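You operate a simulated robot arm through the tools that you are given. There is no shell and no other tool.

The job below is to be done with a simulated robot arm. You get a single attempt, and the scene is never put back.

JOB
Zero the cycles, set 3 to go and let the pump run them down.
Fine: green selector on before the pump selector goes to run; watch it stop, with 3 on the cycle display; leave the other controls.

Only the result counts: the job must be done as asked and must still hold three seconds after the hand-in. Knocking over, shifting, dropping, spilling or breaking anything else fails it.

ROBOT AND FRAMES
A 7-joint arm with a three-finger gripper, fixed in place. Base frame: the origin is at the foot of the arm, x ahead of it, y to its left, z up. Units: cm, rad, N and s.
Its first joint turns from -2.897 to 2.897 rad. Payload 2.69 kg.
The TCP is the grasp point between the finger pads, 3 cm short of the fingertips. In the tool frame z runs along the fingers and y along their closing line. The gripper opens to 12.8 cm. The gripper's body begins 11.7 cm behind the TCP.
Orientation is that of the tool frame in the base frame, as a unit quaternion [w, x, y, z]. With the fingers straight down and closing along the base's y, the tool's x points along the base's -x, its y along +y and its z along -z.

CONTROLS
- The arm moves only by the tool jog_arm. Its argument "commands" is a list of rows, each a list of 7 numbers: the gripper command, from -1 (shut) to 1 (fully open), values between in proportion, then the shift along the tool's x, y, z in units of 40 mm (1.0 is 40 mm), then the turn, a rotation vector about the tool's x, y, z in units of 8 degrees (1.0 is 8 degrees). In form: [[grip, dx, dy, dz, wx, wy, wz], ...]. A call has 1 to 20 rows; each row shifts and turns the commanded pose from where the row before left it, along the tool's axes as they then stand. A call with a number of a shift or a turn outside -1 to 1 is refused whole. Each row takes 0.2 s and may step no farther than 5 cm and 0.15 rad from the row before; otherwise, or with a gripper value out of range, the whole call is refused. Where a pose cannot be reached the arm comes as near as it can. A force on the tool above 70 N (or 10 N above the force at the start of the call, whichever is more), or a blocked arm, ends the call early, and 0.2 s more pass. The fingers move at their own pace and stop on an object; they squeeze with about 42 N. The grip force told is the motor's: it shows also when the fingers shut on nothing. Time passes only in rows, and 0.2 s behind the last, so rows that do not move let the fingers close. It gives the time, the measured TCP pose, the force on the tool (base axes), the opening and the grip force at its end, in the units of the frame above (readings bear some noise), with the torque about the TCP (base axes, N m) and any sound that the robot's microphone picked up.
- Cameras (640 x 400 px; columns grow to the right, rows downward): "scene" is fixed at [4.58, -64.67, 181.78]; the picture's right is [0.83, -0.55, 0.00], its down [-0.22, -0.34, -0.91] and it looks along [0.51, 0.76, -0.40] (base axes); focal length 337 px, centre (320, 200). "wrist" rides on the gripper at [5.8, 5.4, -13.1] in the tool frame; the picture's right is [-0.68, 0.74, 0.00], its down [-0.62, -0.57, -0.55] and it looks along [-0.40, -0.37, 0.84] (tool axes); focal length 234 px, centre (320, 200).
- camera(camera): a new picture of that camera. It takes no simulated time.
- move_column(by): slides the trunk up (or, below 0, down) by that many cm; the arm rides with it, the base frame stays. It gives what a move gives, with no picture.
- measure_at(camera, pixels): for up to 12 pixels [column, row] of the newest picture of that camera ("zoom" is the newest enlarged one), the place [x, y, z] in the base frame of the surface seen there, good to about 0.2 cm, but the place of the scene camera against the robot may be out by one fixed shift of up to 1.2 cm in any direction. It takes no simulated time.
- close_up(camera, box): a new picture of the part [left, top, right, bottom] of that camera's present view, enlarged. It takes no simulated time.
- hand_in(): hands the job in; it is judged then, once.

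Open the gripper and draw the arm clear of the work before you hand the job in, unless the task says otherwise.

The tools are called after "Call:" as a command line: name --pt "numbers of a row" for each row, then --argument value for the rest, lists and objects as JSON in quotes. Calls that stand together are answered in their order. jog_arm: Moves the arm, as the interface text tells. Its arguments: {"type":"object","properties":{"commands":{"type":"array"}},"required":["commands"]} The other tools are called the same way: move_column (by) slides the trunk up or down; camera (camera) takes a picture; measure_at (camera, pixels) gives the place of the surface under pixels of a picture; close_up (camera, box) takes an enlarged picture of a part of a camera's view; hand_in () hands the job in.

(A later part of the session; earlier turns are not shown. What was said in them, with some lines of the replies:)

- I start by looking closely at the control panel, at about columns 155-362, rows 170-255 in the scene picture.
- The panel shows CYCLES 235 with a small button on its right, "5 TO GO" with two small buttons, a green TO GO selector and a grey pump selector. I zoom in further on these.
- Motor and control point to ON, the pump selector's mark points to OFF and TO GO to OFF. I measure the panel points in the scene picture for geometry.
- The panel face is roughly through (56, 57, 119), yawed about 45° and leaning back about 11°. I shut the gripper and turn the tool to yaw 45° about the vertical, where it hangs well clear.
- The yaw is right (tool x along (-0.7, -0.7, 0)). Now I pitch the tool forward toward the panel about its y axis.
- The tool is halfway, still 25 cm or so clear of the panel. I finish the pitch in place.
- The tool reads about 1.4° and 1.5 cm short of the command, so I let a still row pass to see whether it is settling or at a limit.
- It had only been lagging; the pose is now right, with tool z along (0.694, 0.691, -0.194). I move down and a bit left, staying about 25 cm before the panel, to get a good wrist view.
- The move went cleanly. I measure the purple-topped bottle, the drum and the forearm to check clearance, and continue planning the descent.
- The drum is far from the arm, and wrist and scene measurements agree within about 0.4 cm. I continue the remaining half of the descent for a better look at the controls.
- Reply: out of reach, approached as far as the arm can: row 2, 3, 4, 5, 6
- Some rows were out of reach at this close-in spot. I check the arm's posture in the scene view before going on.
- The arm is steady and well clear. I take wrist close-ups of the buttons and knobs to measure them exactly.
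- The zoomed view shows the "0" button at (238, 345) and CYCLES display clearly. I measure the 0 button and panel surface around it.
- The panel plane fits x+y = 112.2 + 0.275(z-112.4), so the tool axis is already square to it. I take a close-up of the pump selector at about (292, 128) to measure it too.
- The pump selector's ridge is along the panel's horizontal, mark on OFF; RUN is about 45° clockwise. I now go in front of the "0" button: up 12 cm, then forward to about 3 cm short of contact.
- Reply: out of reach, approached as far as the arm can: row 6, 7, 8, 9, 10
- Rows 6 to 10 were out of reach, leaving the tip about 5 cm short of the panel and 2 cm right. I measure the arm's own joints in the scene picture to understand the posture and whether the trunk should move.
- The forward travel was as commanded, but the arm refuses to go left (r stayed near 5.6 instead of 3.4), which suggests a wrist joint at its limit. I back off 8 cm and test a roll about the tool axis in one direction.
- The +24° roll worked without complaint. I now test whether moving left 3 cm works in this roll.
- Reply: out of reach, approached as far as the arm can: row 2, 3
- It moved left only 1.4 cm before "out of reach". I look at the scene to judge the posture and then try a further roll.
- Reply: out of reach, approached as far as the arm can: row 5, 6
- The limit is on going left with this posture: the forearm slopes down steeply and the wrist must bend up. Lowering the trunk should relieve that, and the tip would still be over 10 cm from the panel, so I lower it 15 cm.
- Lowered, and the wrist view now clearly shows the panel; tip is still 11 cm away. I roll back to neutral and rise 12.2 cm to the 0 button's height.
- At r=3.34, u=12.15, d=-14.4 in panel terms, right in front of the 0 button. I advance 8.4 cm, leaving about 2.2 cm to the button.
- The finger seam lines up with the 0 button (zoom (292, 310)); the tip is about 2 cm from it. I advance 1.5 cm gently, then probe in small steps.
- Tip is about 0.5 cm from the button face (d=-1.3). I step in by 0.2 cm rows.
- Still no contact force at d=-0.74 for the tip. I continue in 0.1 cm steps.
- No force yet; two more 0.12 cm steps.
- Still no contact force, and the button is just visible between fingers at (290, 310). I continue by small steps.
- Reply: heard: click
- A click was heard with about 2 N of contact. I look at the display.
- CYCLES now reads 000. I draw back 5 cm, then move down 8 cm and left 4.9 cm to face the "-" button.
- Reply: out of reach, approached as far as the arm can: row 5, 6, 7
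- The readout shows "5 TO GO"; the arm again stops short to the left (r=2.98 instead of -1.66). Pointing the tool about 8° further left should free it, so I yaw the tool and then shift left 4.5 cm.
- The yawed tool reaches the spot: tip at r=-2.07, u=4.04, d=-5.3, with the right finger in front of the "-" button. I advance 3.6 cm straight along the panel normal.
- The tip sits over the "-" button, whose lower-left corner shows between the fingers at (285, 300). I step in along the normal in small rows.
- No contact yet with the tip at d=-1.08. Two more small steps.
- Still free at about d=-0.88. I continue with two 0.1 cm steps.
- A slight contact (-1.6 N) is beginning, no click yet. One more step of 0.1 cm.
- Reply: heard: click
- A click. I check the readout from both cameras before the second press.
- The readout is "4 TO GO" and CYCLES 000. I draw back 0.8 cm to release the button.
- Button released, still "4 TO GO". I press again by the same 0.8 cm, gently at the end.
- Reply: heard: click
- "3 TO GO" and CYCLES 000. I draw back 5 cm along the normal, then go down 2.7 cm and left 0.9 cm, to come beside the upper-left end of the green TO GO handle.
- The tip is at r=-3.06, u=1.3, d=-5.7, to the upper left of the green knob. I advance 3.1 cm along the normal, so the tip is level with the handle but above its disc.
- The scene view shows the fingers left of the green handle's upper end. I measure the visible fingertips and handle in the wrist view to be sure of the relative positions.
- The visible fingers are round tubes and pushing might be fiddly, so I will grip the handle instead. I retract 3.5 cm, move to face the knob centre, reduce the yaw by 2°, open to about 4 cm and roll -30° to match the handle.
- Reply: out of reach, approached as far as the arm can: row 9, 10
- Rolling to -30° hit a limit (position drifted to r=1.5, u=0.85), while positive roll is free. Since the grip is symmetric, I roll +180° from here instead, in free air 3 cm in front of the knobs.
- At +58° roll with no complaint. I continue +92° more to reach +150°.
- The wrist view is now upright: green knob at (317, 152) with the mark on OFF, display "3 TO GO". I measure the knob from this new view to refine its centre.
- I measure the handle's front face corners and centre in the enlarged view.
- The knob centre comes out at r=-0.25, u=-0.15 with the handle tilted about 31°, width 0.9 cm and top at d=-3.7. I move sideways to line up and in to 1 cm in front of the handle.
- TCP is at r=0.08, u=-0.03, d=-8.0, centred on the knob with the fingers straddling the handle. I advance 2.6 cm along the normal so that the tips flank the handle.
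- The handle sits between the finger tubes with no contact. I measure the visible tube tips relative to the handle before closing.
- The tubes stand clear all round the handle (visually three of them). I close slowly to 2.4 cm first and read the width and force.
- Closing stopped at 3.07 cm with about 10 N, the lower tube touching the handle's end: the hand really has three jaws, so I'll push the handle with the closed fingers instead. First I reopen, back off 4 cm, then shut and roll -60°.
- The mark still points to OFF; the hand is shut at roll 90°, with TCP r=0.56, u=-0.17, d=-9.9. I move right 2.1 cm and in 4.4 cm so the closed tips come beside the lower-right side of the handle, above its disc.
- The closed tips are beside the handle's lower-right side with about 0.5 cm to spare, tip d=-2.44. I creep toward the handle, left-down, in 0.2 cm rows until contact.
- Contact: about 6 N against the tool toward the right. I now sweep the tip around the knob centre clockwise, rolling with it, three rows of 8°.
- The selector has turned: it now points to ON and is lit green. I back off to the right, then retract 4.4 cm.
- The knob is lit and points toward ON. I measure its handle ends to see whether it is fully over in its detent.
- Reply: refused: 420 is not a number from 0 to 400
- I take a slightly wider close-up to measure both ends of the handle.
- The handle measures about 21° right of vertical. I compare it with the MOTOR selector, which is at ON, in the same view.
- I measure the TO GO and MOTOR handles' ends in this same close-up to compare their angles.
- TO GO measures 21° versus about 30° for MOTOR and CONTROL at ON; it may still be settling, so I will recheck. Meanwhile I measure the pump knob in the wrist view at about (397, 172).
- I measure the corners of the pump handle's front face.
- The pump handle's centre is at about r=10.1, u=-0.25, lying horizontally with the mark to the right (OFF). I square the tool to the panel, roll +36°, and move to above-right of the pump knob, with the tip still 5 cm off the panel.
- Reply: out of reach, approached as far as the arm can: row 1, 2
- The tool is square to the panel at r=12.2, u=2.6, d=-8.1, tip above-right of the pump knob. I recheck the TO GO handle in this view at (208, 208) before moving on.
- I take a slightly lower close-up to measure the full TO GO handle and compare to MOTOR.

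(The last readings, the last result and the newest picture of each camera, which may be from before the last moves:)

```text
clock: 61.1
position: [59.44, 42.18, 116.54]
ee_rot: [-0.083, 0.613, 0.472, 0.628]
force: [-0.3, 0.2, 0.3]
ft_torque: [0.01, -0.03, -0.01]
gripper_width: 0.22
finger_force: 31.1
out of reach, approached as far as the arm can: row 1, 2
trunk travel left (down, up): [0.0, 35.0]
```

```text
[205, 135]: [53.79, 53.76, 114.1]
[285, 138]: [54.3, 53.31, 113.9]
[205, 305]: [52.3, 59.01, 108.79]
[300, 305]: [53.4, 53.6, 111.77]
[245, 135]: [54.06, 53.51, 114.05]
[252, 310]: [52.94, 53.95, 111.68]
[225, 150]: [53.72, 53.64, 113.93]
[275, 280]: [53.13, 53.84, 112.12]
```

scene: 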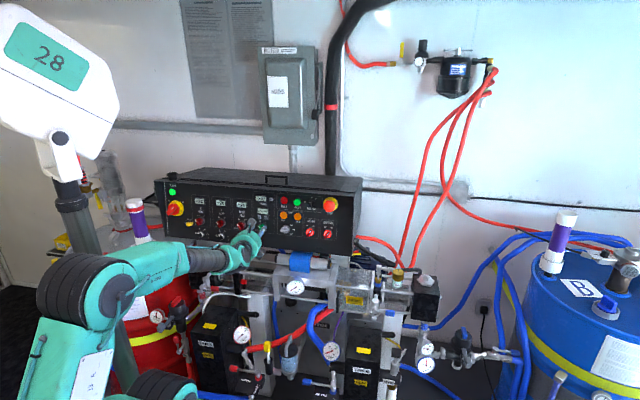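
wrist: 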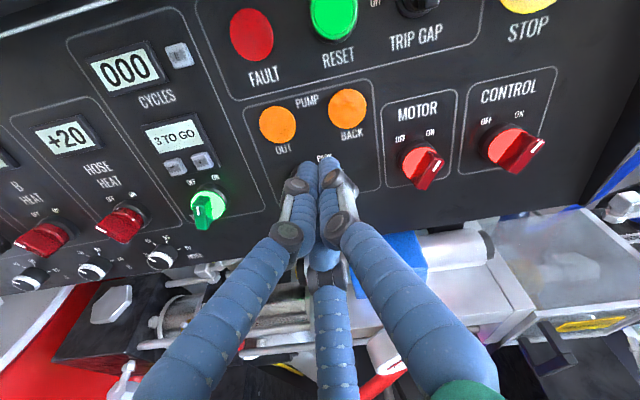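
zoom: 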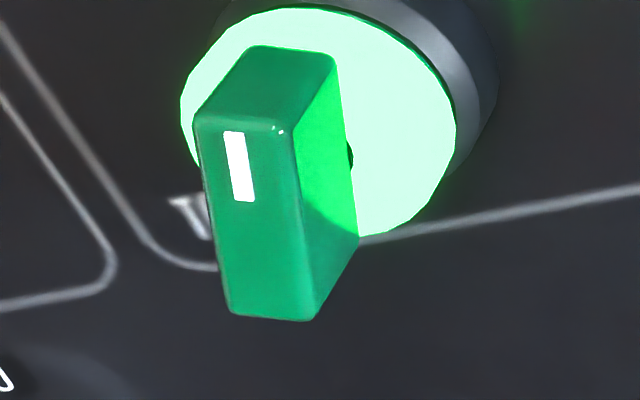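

TO GO again measures about 19-20°, while MOTOR/CONTROL sit near 26-29°, so I prefer to nudge it fully over before touching the pump. I yaw the tool 8° left again and move back to the right of the knob's lower end, tip still 6 cm off the panel.

Call:
jog_arm --pt "-1 0 0 0 0.4325 0.25 0" --pt "-1 0 0 0 0.4325 0.25 0" --pt "-1 0.0425 -0.462 0.0245 0 0 0" --pt "-1 0.0425 -0.462 0.0245 0 0 0" --pt "-1 0.0425 -0.462 0.0245 0 0 0" --pt "-1 0.0425 -0.462 0.0245 0 0 0" --pt "-1 0.0425 -0.462 0.0245 0 0 0" --pt "-1 0.0425 -0.462 0.0245 0 0 0" --pt "-1 0 0 0 0 0 0" --pt "-1 0 0 0 0 0 0"

Call:
camera --camera "wrist"

Call:
close_up --camera "scene" --box '[250, 190, 346, 250]'

```text
clock: 63.4
position: [51.15, 48.15, 112.15]
ee_rot: [-0.136, 0.585, 0.505, 0.62]
force: [0.2, -0.1, -0.3]
ft_torque: [0.01, 0.0, 0.01]
gripper_width: 0.21
finger_force: 31.4
trunk travel left (down, up): [0.0, 35.0]
```

```text
taken
```

wrist: 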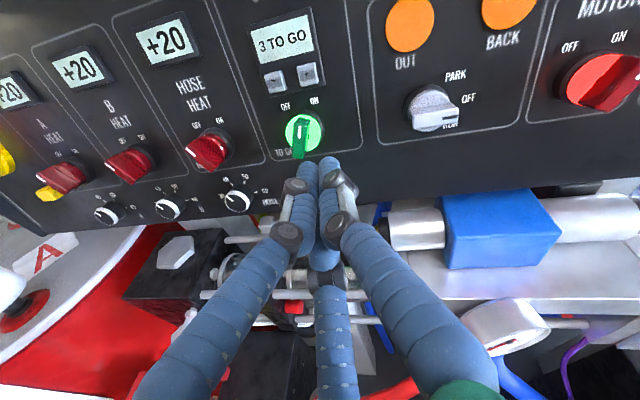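

```text
6.67 times, centred on (298, 220) of scene
```

zoom: 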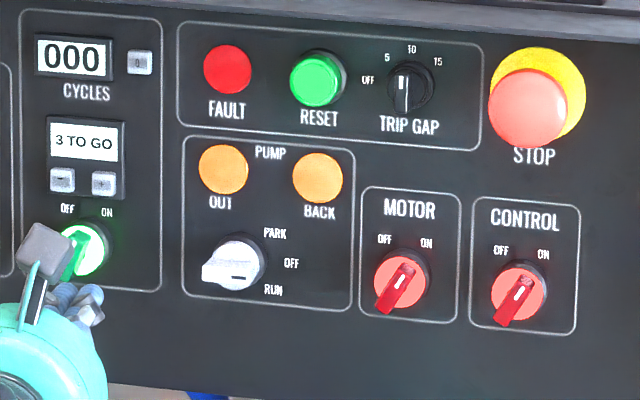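

Reached cleanly: TCP r=2.12, u=-1.99, d=-8.9. I advance 3.6 cm along the panel normal to bring the tips level with the handle, to its lower right.

Call:
close_up --camera "wrist" --box '[240, 90, 400, 190]'

Call:
jog_arm --pt "-1 -0.015 0.028 0.22 0 0 0" --pt "-1 -0.015 0.028 0.22 0 0 0" --pt "-1 -0.015 0.028 0.22 0 0 0" --pt "-1 -0.015 0.028 0.21 0 0 0" --pt "-1 0 0 0 0 0 0" --pt "-1 0 0 0 0 0 0"

Call:
close_up --camera "wrist" --box '[240, 90, 400, 190]'

```text
4.00 times, centred on (320, 140) of wrist
```

zoom: 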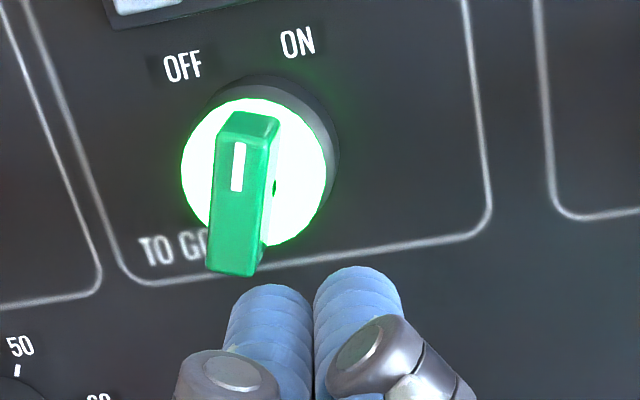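

```text
clock: 64.8
position: [53.53, 50.52, 111.36]
ee_rot: [-0.136, 0.584, 0.506, 0.619]
force: [0.3, 0.3, -0.2]
ft_torque: [-0.01, -0.04, 0.02]
gripper_width: 0.22
finger_force: 31.5
trunk travel left (down, up): [0.0, 35.0]
```

```text
4.00 times, centred on (320, 140) of wrist
```

zoom: 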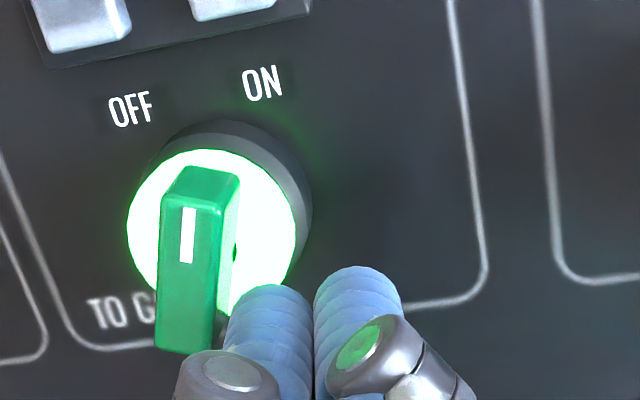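

The left tube is just right of the handle's lower end. I push left-up in 0.2 cm rows and watch the force.

Call:
jog_arm --pt "-1 0.0405 -0.028 0.006 0 0 0" --pt "-1 0.0405 -0.028 0.006 0 0 0" --pt "-1 0 0 0 0 0 0"

```text
clock: 65.5
position: [53.37, 50.79, 111.45]
ee_rot: [-0.136, 0.585, 0.505, 0.62]
force: [5.3, -3.4, -3.2]
ft_torque: [-0.09, 0.03, -0.22]
gripper_width: 0.22
finger_force: 31.5
trunk travel left (down, up): [0.0, 35.0]
```

Contact with about 7 N. I push two more 0.12 cm steps.

Call:
jog_arm --pt "-1 0.024 -0.017 0.004 0 0 0" --pt "-1 0.024 -0.017 0.004 0 0 0" --pt "-1 0 0 0 0 0 0"

Call:
close_up --camera "wrist" --box '[240, 90, 400, 190]'

```text
clock: 66.3
position: [53.36, 50.8, 111.55]
ee_rot: [-0.136, 0.586, 0.505, 0.619]
force: [14.2, -25.3, -8.7]
ft_torque: [-0.18, 0.04, -0.55]
gripper_width: 0.22
finger_force: 31.1
trunk travel left (down, up): [0.0, 35.0]
```

```text
4.00 times, centred on (320, 140) of wrist
```

zoom: 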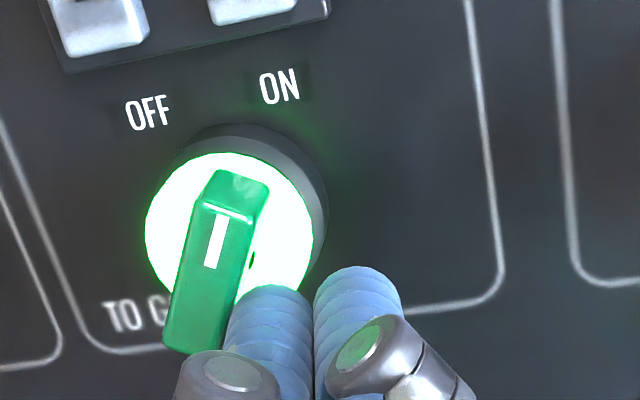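

Force rose to 30 N, so the handle is at its stop; it visibly leans further to ON now. I back off to the right and retract.

Call:
jog_arm --pt "-1 -0.06 0.042 -0.009 0 0 0" --pt "-1 -0.06 0.042 -0.009 0 0 0" --pt "-1 0 0 -0.35 0 0 0" --pt "-1 0 0 -0.4 0 0 0" --pt "-1 0 0 -0.25 0 0 0" --pt "-1 0 0 0 0 0 0"

Call:
camera --camera "wrist"

Call:
close_up --camera "wrist" --box '[260, 90, 356, 150]'

Call:
close_up --camera "scene" --box '[250, 205, 346, 245]'

```text
clock: 67.8
position: [51.27, 47.33, 112.2]
ee_rot: [-0.137, 0.584, 0.505, 0.62]
force: [0.4, -0.1, 0.1]
ft_torque: [0.0, 0.03, -0.01]
gripper_width: 0.19
finger_force: 31.7
trunk travel left (down, up): [0.0, 35.0]
```

```text
taken
```

wrist: 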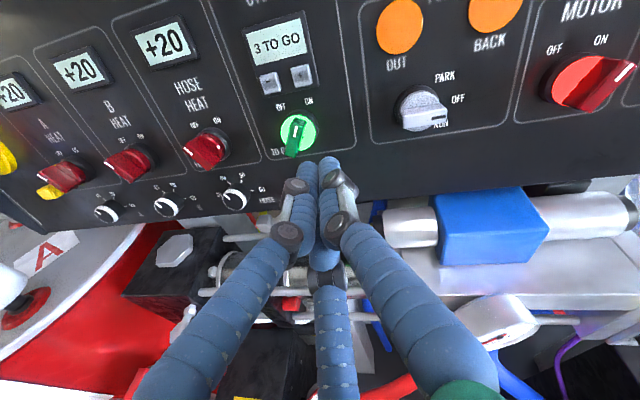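

```text
6.67 times, centred on (308, 120) of wrist
```

zoom: 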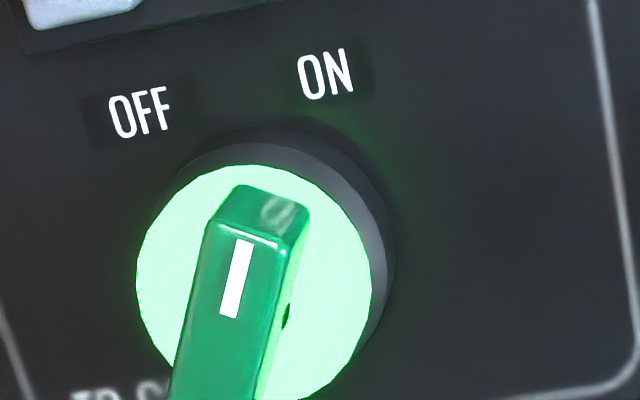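

```text
6.67 times, centred on (298, 225) of scene
```

zoom: 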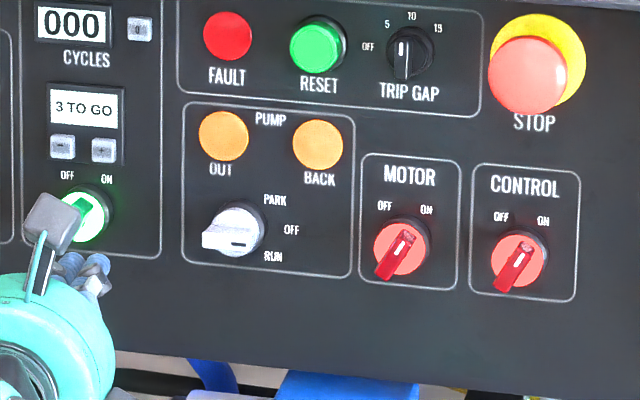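

I measure the TO GO handle again in a close-up that includes its full length.

Call:
close_up --camera "wrist" --box '[260, 110, 340, 160]'

Call:
measure_at --camera "zoom" --pixels '[[260, 120], [330, 135], [220, 345], [290, 355], [297, 130], [250, 350], [245, 250]]'

```text
8.00 times, centred on (300, 135) of wrist
```

zoom: 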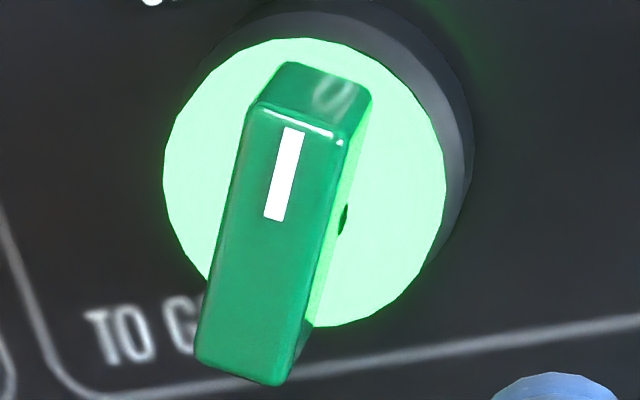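

```text
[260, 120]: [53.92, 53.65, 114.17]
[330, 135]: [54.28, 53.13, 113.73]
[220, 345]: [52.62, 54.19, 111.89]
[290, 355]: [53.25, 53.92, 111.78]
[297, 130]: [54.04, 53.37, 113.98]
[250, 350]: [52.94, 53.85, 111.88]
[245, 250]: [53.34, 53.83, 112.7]
```

TO GO now measures about 29°, fully ON like the others. I move back over to the pump knob, above its right end, and square the tool again.

Call:
jog_arm --pt "-1 -0.025 0.492 -0.0435 0 0 0" --pt "-1 -0.025 0.492 -0.0435 0 0 0" --pt "-1 -0.025 0.492 -0.0435 0 0 0" --pt "-1 -0.025 0.492 -0.0435 0 0 0" --pt "-1 -0.025 0.492 -0.0435 0 0 0" --pt "-1 0 0 0 -0.4325 -0.25 0" --pt "-1 0 0 0 -0.4325 -0.25 0" --pt "-1 0 0 0 0 0 0" --pt "-1 0 0 0 0 0 0"

Call:
camera --camera "wrist"

Call:
close_up --camera "wrist" --box '[240, 100, 400, 200]'

```text
clock: 69.8
position: [58.38, 42.13, 116.6]
ee_rot: [-0.083, 0.613, 0.472, 0.628]
force: [0.5, 0.2, -0.1]
ft_torque: [0.02, -0.01, -0.01]
gripper_width: 0.21
finger_force: 31.8
trunk travel left (down, up): [0.0, 35.0]
```

```text
taken
```

wrist: 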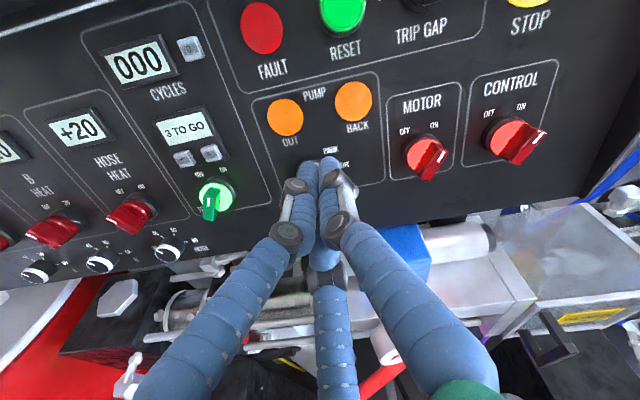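

```text
4.00 times, centred on (320, 150) of wrist
```

zoom: 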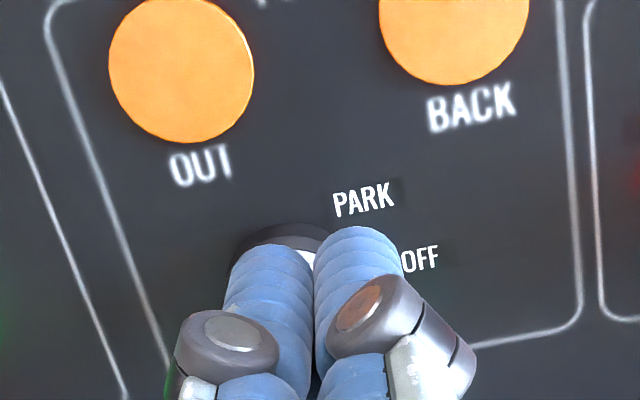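

TCP is at r=11.5, u=2.55, d=-8.9, squarely above the pump handle's right end. I advance 3.5 cm so that the tips come level with the handle, about 0.8 cm above it.

Call:
jog_arm --pt "-1 0.0094 -0.0225 0.217 0 0 0" --pt "-1 0.0094 -0.0225 0.217 0 0 0" --pt "-1 0.0094 -0.0225 0.217 0 0 0" --pt "-1 0.0094 -0.0225 0.217 0 0 0" --pt "-1 0 0 0 0 0 0" --pt "-1 0 0 0 0 0 0"

Call:
camera --camera "wrist"

Call:
close_up --camera "wrist" --box '[240, 100, 400, 200]'

Call:
close_up --camera "scene" --box '[250, 205, 346, 245]'

```text
clock: 71.2
position: [60.47, 44.7, 115.85]
ee_rot: [-0.082, 0.614, 0.471, 0.629]
force: [-0.9, -0.1, 0.6]
ft_torque: [0.01, -0.02, -0.01]
gripper_width: 0.19
finger_force: 31.3
trunk travel left (down, up): [0.0, 35.0]
```

```text
taken
```

wrist: 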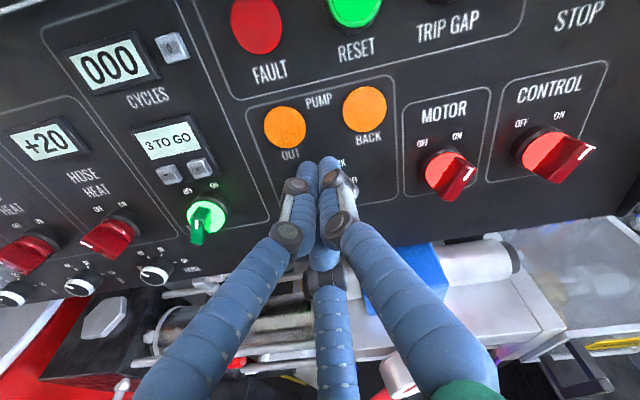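

```text
4.00 times, centred on (320, 150) of wrist
```

zoom: 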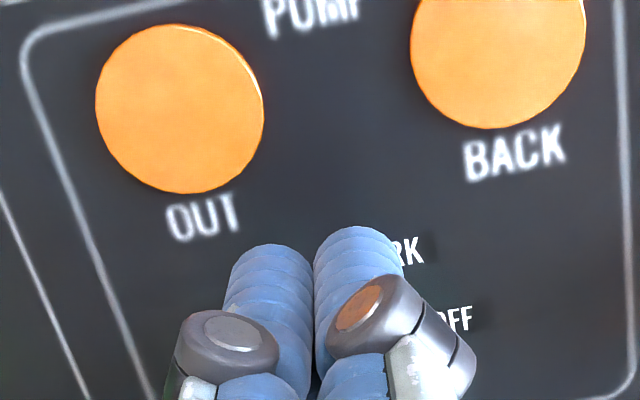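

```text
6.67 times, centred on (298, 225) of scene
```

zoom: 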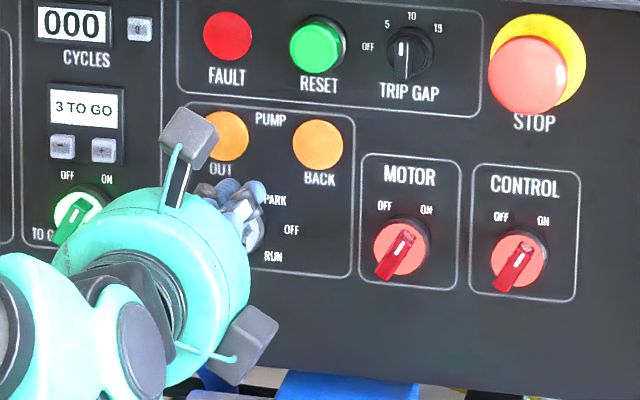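

Tip is at r=11.15, u=2.44, d=-2.5, just above the handle's right half. I lower it in small steps until it touches.

Call:
jog_arm --pt "-1 -0.0433 -0.025 0 0 0 0" --pt "-1 -0.0433 -0.025 0 0 0 0" --pt "-1 -0.0433 -0.025 0 0 0 0" --pt "-1 0 0 0 0 0 0"

```text
clock: 72.2
position: [60.47, 44.62, 115.31]
ee_rot: [-0.083, 0.613, 0.472, 0.628]
force: [0.2, -0.4, 1.3]
ft_torque: [0.0, -0.03, 0.04]
gripper_width: 0.2
finger_force: 31.4
trunk travel left (down, up): [0.0, 35.0]
```

Contact is just beginning (1.3 N up). I sweep the tip clockwise around the pump knob's centre, three rows of 8° with a slight inward bias.

Call:
jog_arm --pt "-1 -0.0325 -0.0185 0 0 0 0" --pt "-1 -0.08 0.035 0 0 0 1" --pt "-1 -0.08 0.035 0 0 0 1" --pt "-1 -0.08 0.035 0 0 0 1"

Call:
camera --camera "wrist"

Call:
close_up --camera "scene" --box '[250, 190, 346, 250]'

```text
clock: 73.2
position: [60.76, 44.02, 114.49]
ee_rot: [-0.213, 0.698, 0.333, 0.598]
force: [2.7, -0.6, 5.2]
ft_torque: [0.08, -0.08, -0.11]
gripper_width: 0.21
finger_force: 31.3
trunk travel left (down, up): [0.0, 35.0]
```

```text
taken
```

wrist: 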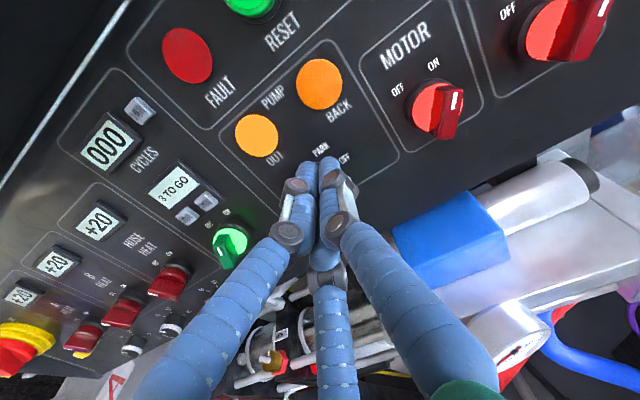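

```text
6.67 times, centred on (298, 220) of scene
```

zoom: 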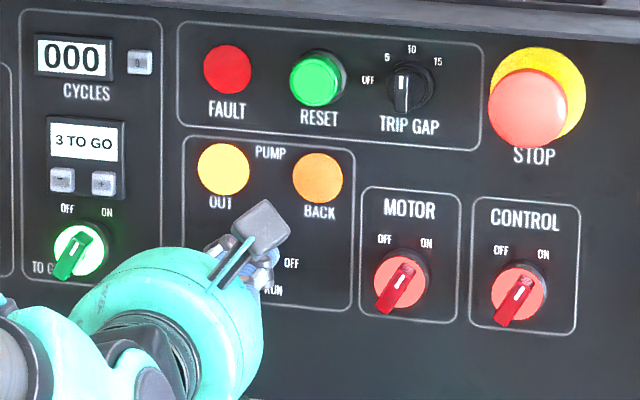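

The OUT lamp is now lit, so the pump has started; the handle still bears on the tip with 5 N. I sweep two further 8° rows to seat it fully at RUN.

Call:
jog_arm --pt "-1 -0.077 0.038 0 0 0 1" --pt "-1 0 0 0 0 0 0"

Call:
close_up --camera "scene" --box '[250, 190, 346, 250]'

Call:
camera --camera "wrist"

```text
clock: 73.8
position: [61.03, 43.75, 114.27]
ee_rot: [-0.253, 0.719, 0.283, 0.582]
force: [9.8, -0.1, 10.7]
ft_torque: [0.21, -0.2, -0.17]
gripper_width: 0.19
finger_force: 31.4
trunk travel left (down, up): [0.0, 35.0]
```

```text
6.67 times, centred on (298, 220) of scene
```

zoom: 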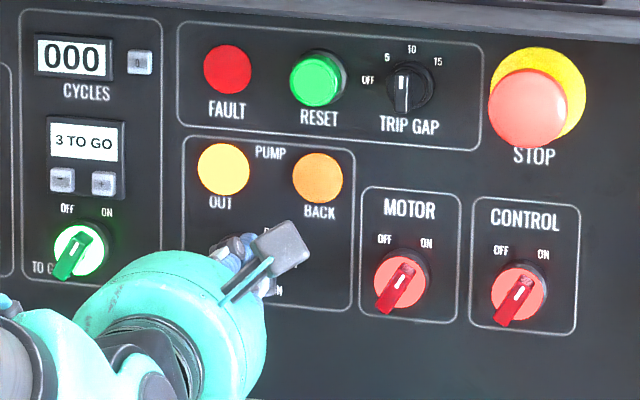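

```text
taken
```

wrist: 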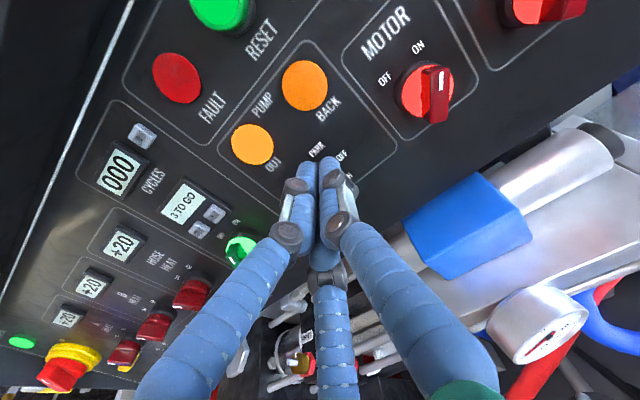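

Force is now about 15 N, so the handle is close to its stop. I back the tip away from the handle and retract 4.5 cm to see it.

Call:
jog_arm --pt "-1 0.087 0.05 0 0 0 0" --pt "-1 0.03 0.02 -0.3 0 0 0" --pt "-1 0 0 -0.4 0 0 0" --pt "-1 0 0 -0.45 0 0 0" --pt "-1 0 0 0 0 0 0"

Call:
camera --camera "wrist"

Call:
close_up --camera "wrist" --box '[270, 110, 366, 170]'

Call:
close_up --camera "scene" --box '[250, 190, 346, 250]'

```text
clock: 75.0
position: [57.97, 40.39, 115.47]
ee_rot: [-0.252, 0.719, 0.283, 0.582]
force: [0.0, -0.2, -0.5]
ft_torque: [0.0, 0.01, 0.01]
gripper_width: 0.2
finger_force: 31.9
trunk travel left (down, up): [0.0, 35.0]
```

```text
taken
```

wrist: 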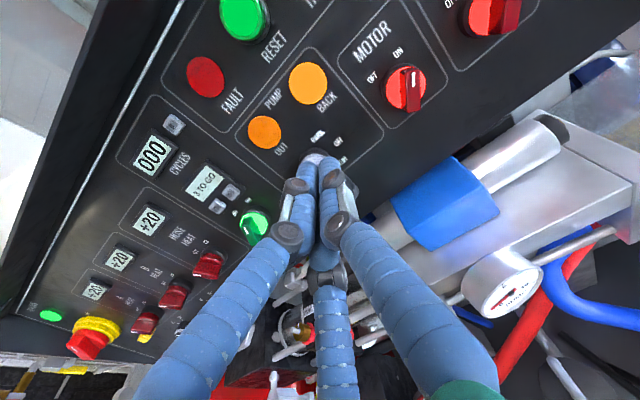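

```text
6.67 times, centred on (318, 140) of wrist
```

zoom: 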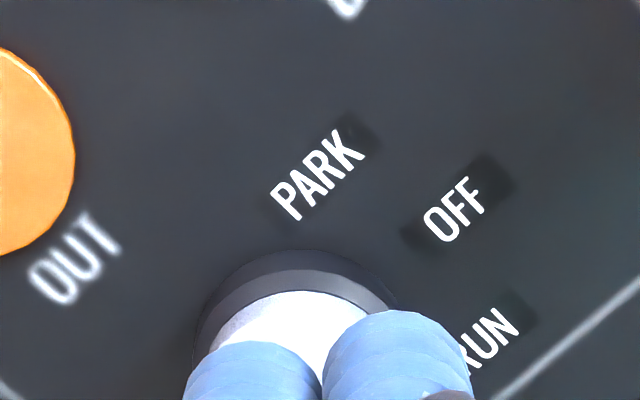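

```text
6.67 times, centred on (298, 220) of scene
```

zoom: 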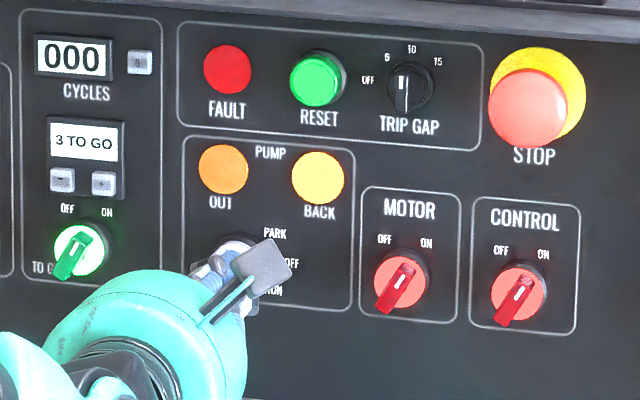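

The BACK lamp is lit now: the pump is stroking. I retract another 10 cm so that I can see the selector and watch the counters.

Call:
jog_arm --pt "-1 0 0 -0.5 0 0 0" --pt "-1 0 0 -0.5 0 0 0" --pt "-1 0 0 -0.5 0 0 0" --pt "-1 0 0 -0.5 0 0 0" --pt "-1 0 0 -0.5 0 0 0" --pt "-1 0 0 0 0 0 0"

Call:
camera --camera "wrist"

Call:
close_up --camera "scene" --box '[250, 190, 346, 250]'

```text
clock: 76.3
position: [50.97, 33.59, 117.59]
ee_rot: [-0.252, 0.719, 0.284, 0.582]
force: [0.2, 0.2, -0.1]
ft_torque: [0.0, -0.01, -0.02]
gripper_width: 0.22
finger_force: 31.6
trunk travel left (down, up): [0.0, 35.0]
```

```text
taken
```

wrist: 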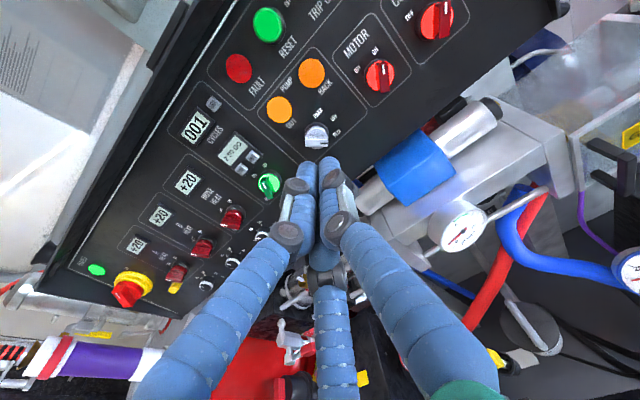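

```text
6.67 times, centred on (298, 220) of scene
```

zoom: 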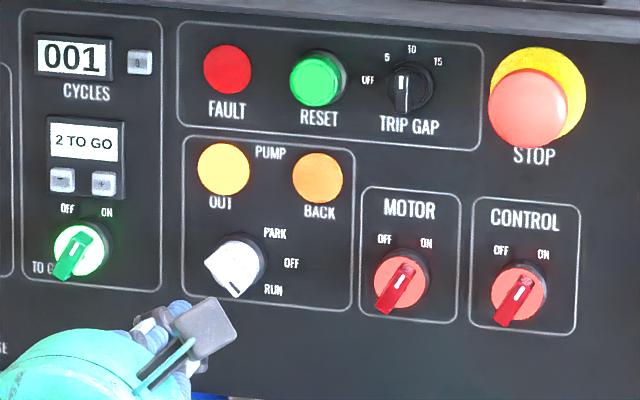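

CYCLES is 001, "2 TO GO", and the pump selector points to RUN. I hold still with the gripper opening and let the pump run on.

Call:
jog_arm --pt "0 0 0 0 0 0 0" --pt "0 0 0 0 0 0 0" --pt "0 0 0 0 0 0 0" --pt "0 0 0 0 0 0 0" --pt "0 0 0 0 0 0 0" --pt "0 0 0 0 0 0 0" --pt "0 0 0 0 0 0 0" --pt "0 0 0 0 0 0 0" --pt "0 0 0 0 0 0 0" --pt "0 0 0 0 0 0 0"

Call:
close_up --camera "scene" --box '[250, 190, 346, 250]'

```text
clock: 78.5
position: [51.17, 33.6, 117.45]
ee_rot: [-0.254, 0.719, 0.285, 0.581]
force: [0.9, 0.3, 0.2]
ft_torque: [-0.01, 0.02, 0.01]
gripper_width: 6.43
finger_force: 0.0
trunk travel left (down, up): [0.0, 35.0]
```

```text
6.67 times, centred on (298, 220) of scene
```

zoom: 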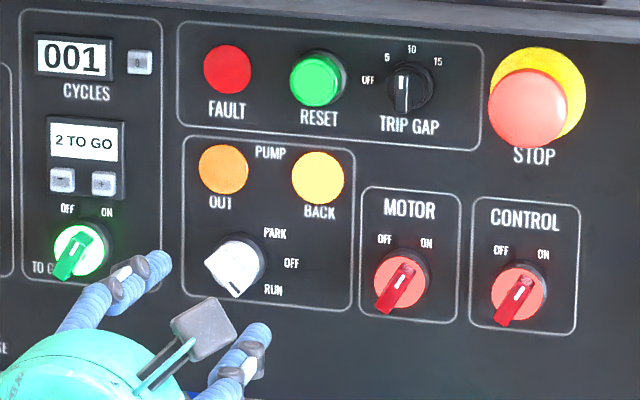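

The BACK stroke of the second cycle is under way. I wait about 3 s more.

Call:
jog_arm --pt "0 0 0 0 0 0 0" --pt "0 0 0 0 0 0 0" --pt "0 0 0 0 0 0 0" --pt "0 0 0 0 0 0 0" --pt "0 0 0 0 0 0 0" --pt "0 0 0 0 0 0 0" --pt "0 0 0 0 0 0 0" --pt "0 0 0 0 0 0 0" --pt "0 0 0 0 0 0 0" --pt "0 0 0 0 0 0 0" --pt "0 0 0 0 0 0 0" --pt "0 0 0 0 0 0 0" --pt "0 0 0 0 0 0 0"

Call:
close_up --camera "scene" --box '[250, 190, 346, 250]'

```text
clock: 81.3
position: [51.17, 33.64, 117.53]
ee_rot: [-0.253, 0.719, 0.285, 0.581]
force: [0.4, -0.1, 1.2]
ft_torque: [0.02, -0.01, 0.03]
gripper_width: 6.41
finger_force: 0.1
trunk travel left (down, up): [0.0, 35.0]
```

```text
6.67 times, centred on (298, 220) of scene
```

zoom: 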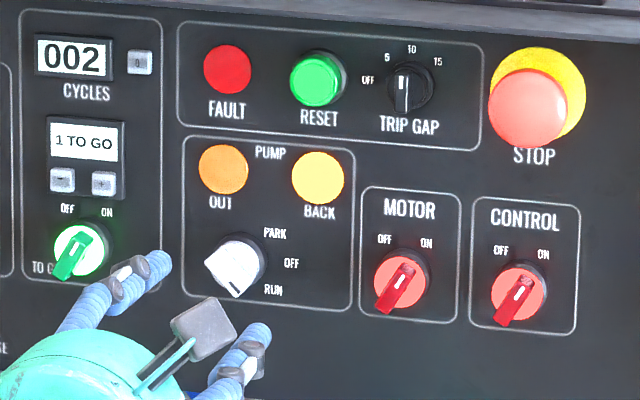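

CYCLES 002 and "1 TO GO". I wait for the last cycle to finish.

Call:
jog_arm --pt "0 0 0 0 0 0 0" --pt "0 0 0 0 0 0 0" --pt "0 0 0 0 0 0 0" --pt "0 0 0 0 0 0 0" --pt "0 0 0 0 0 0 0" --pt "0 0 0 0 0 0 0" --pt "0 0 0 0 0 0 0" --pt "0 0 0 0 0 0 0" --pt "0 0 0 0 0 0 0" --pt "0 0 0 0 0 0 0"

Call:
close_up --camera "scene" --box '[250, 190, 346, 250]'

```text
clock: 83.5
position: [51.08, 33.47, 117.44]
ee_rot: [-0.253, 0.719, 0.285, 0.581]
force: [0.3, 0.4, -0.4]
ft_torque: [0.0, -0.01, -0.01]
gripper_width: 6.43
finger_force: 0.0
trunk travel left (down, up): [0.0, 35.0]
```

```text
6.67 times, centred on (298, 220) of scene
```

zoom: 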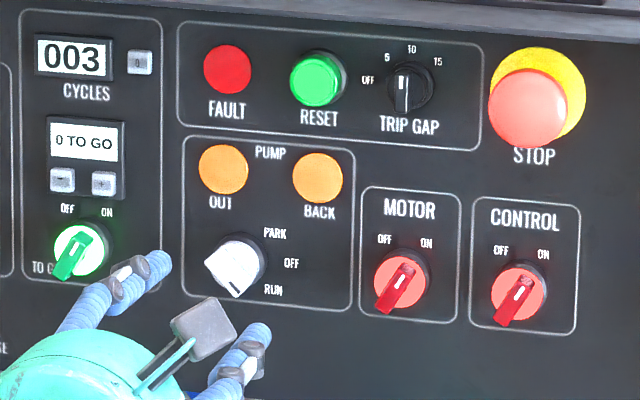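

CYCLES 003, "0 TO GO" and both pump lamps are out: the pump has stopped. I draw the arm back another 6 cm, open the gripper fully, and wait to see that it holds.

Call:
jog_arm --pt "0.5 0 0 -0.4 0 0 0" --pt "1 0 0 -0.4 0 0 0" --pt "1 0 0 -0.4 0 0 0" --pt "1 0 0 -0.3 0 0 0" --pt "1 0 0 0 0 0 0" --pt "1 0 0 0 0 0 0" --pt "1 0 0 0 0 0 0" --pt "1 0 0 0 0 0 0" --pt "1 0 0 0 0 0 0" --pt "1 0 0 0 0 0 0" --pt "1 0 0 0 0 0 0" --pt "1 0 0 0 0 0 0" --pt "1 0 0 0 0 0 0" --pt "1 0 0 0 0 0 0" --pt "1 0 0 0 0 0 0" --pt "1 0 0 0 0 0 0"

Call:
camera --camera "scene"

Call:
close_up --camera "scene" --box '[250, 190, 346, 250]'

Call:
close_up --camera "scene" --box '[150, 165, 260, 250]'

Call:
camera --camera "wrist"

```text
clock: 87.0
position: [46.91, 29.44, 118.77]
ee_rot: [-0.253, 0.719, 0.285, 0.581]
force: [-0.2, 0.5, -0.2]
ft_torque: [0.01, 0.01, -0.04]
gripper_width: 12.79
finger_force: 0.1
trunk travel left (down, up): [0.0, 35.0]
```

```text
taken
```

scene: 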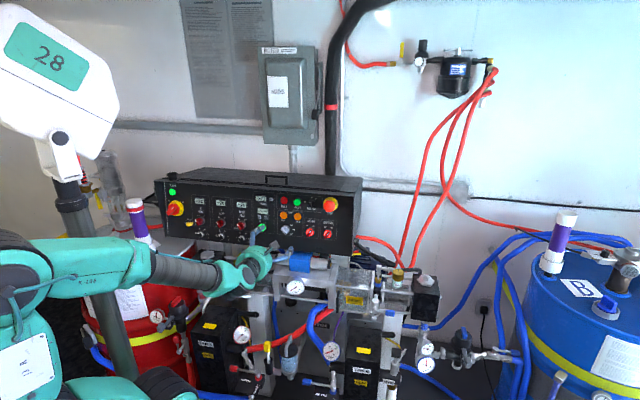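

```text
6.67 times, centred on (298, 220) of scene
```

zoom: 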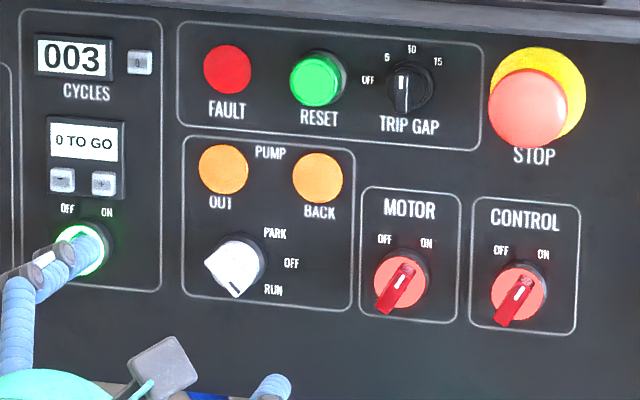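

```text
4.71 times, centred on (205, 208) of scene
```

zoom: 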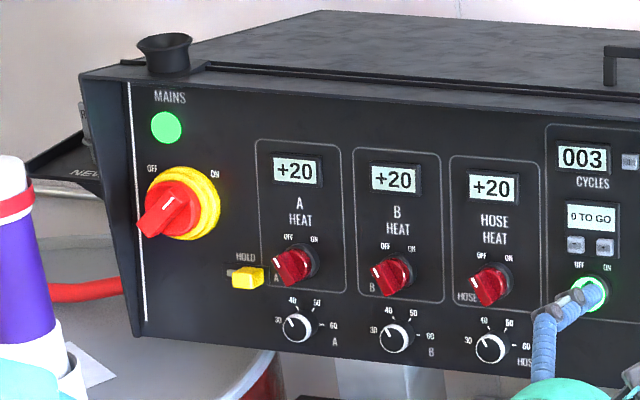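

```text
taken
```

wrist: 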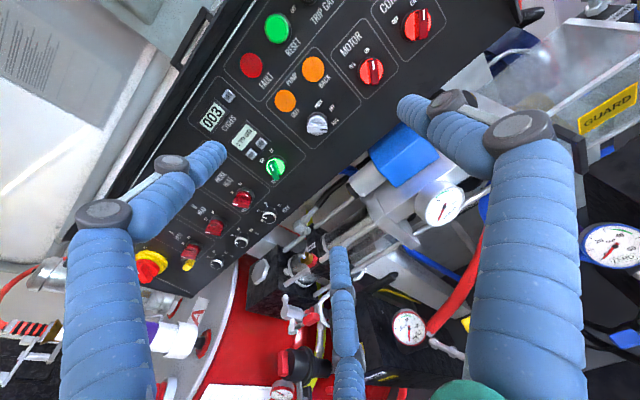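

Everything else is unchanged and the count holds at 003. I take a last look at the pump selector's position.

Call:
close_up --camera "scene" --box '[272, 218, 304, 238]'

Call:
measure_at --camera "zoom" --pixels '[[160, 200], [240, 300], [270, 320], [180, 230], [300, 290], [220, 170]]'

```text
16.00 times, centred on (288, 228) of scene
```

zoom: 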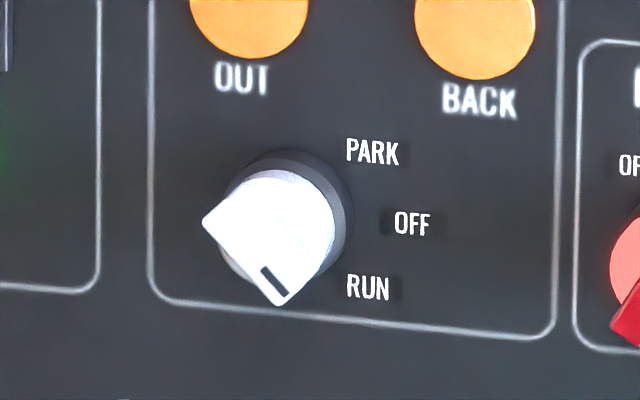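

```text
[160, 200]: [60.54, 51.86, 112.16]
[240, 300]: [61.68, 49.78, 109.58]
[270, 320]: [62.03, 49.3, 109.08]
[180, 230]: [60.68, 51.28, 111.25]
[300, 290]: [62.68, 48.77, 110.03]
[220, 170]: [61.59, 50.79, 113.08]
```

The handle points squarely down-right to RUN, TO GO is on, CYCLES shows 003 with 0 to go and the pump lamps are out. The gripper is open and clear of the work, so I hand the job in.

Call:
hand_in

```text
The job is handed in.
```

The job is done and handed in: the pump ran 3 cycles and stopped by itself, with 003 on the cycle display and 0 to go. I watched it for about 3 seconds after it stopped and nothing changed.

- **Setting up:** I pressed the 0 button, which set the cycles to 000. Two presses of the minus button then took the counter from 5 to 3 to go.
- **Order of selectors:** the green selector was on before I touched the pump selector. My first push lit it but left it about 10° short of its stop, so I went back and pushed it fully over.
- **First attempt at the green selector:** I tried to grip its handle and the fingers touched it without turning it, so I pushed both handles round with closed fingers instead.
- **How it is left:** the green selector is on, the pump selector is at run, and both pump lamps are out. The other controls on the panel look unchanged.
- **Arm:** the gripper is open and drawn clear of the panel. I lowered the trunk by 15 cm to reach the controls and left it there.
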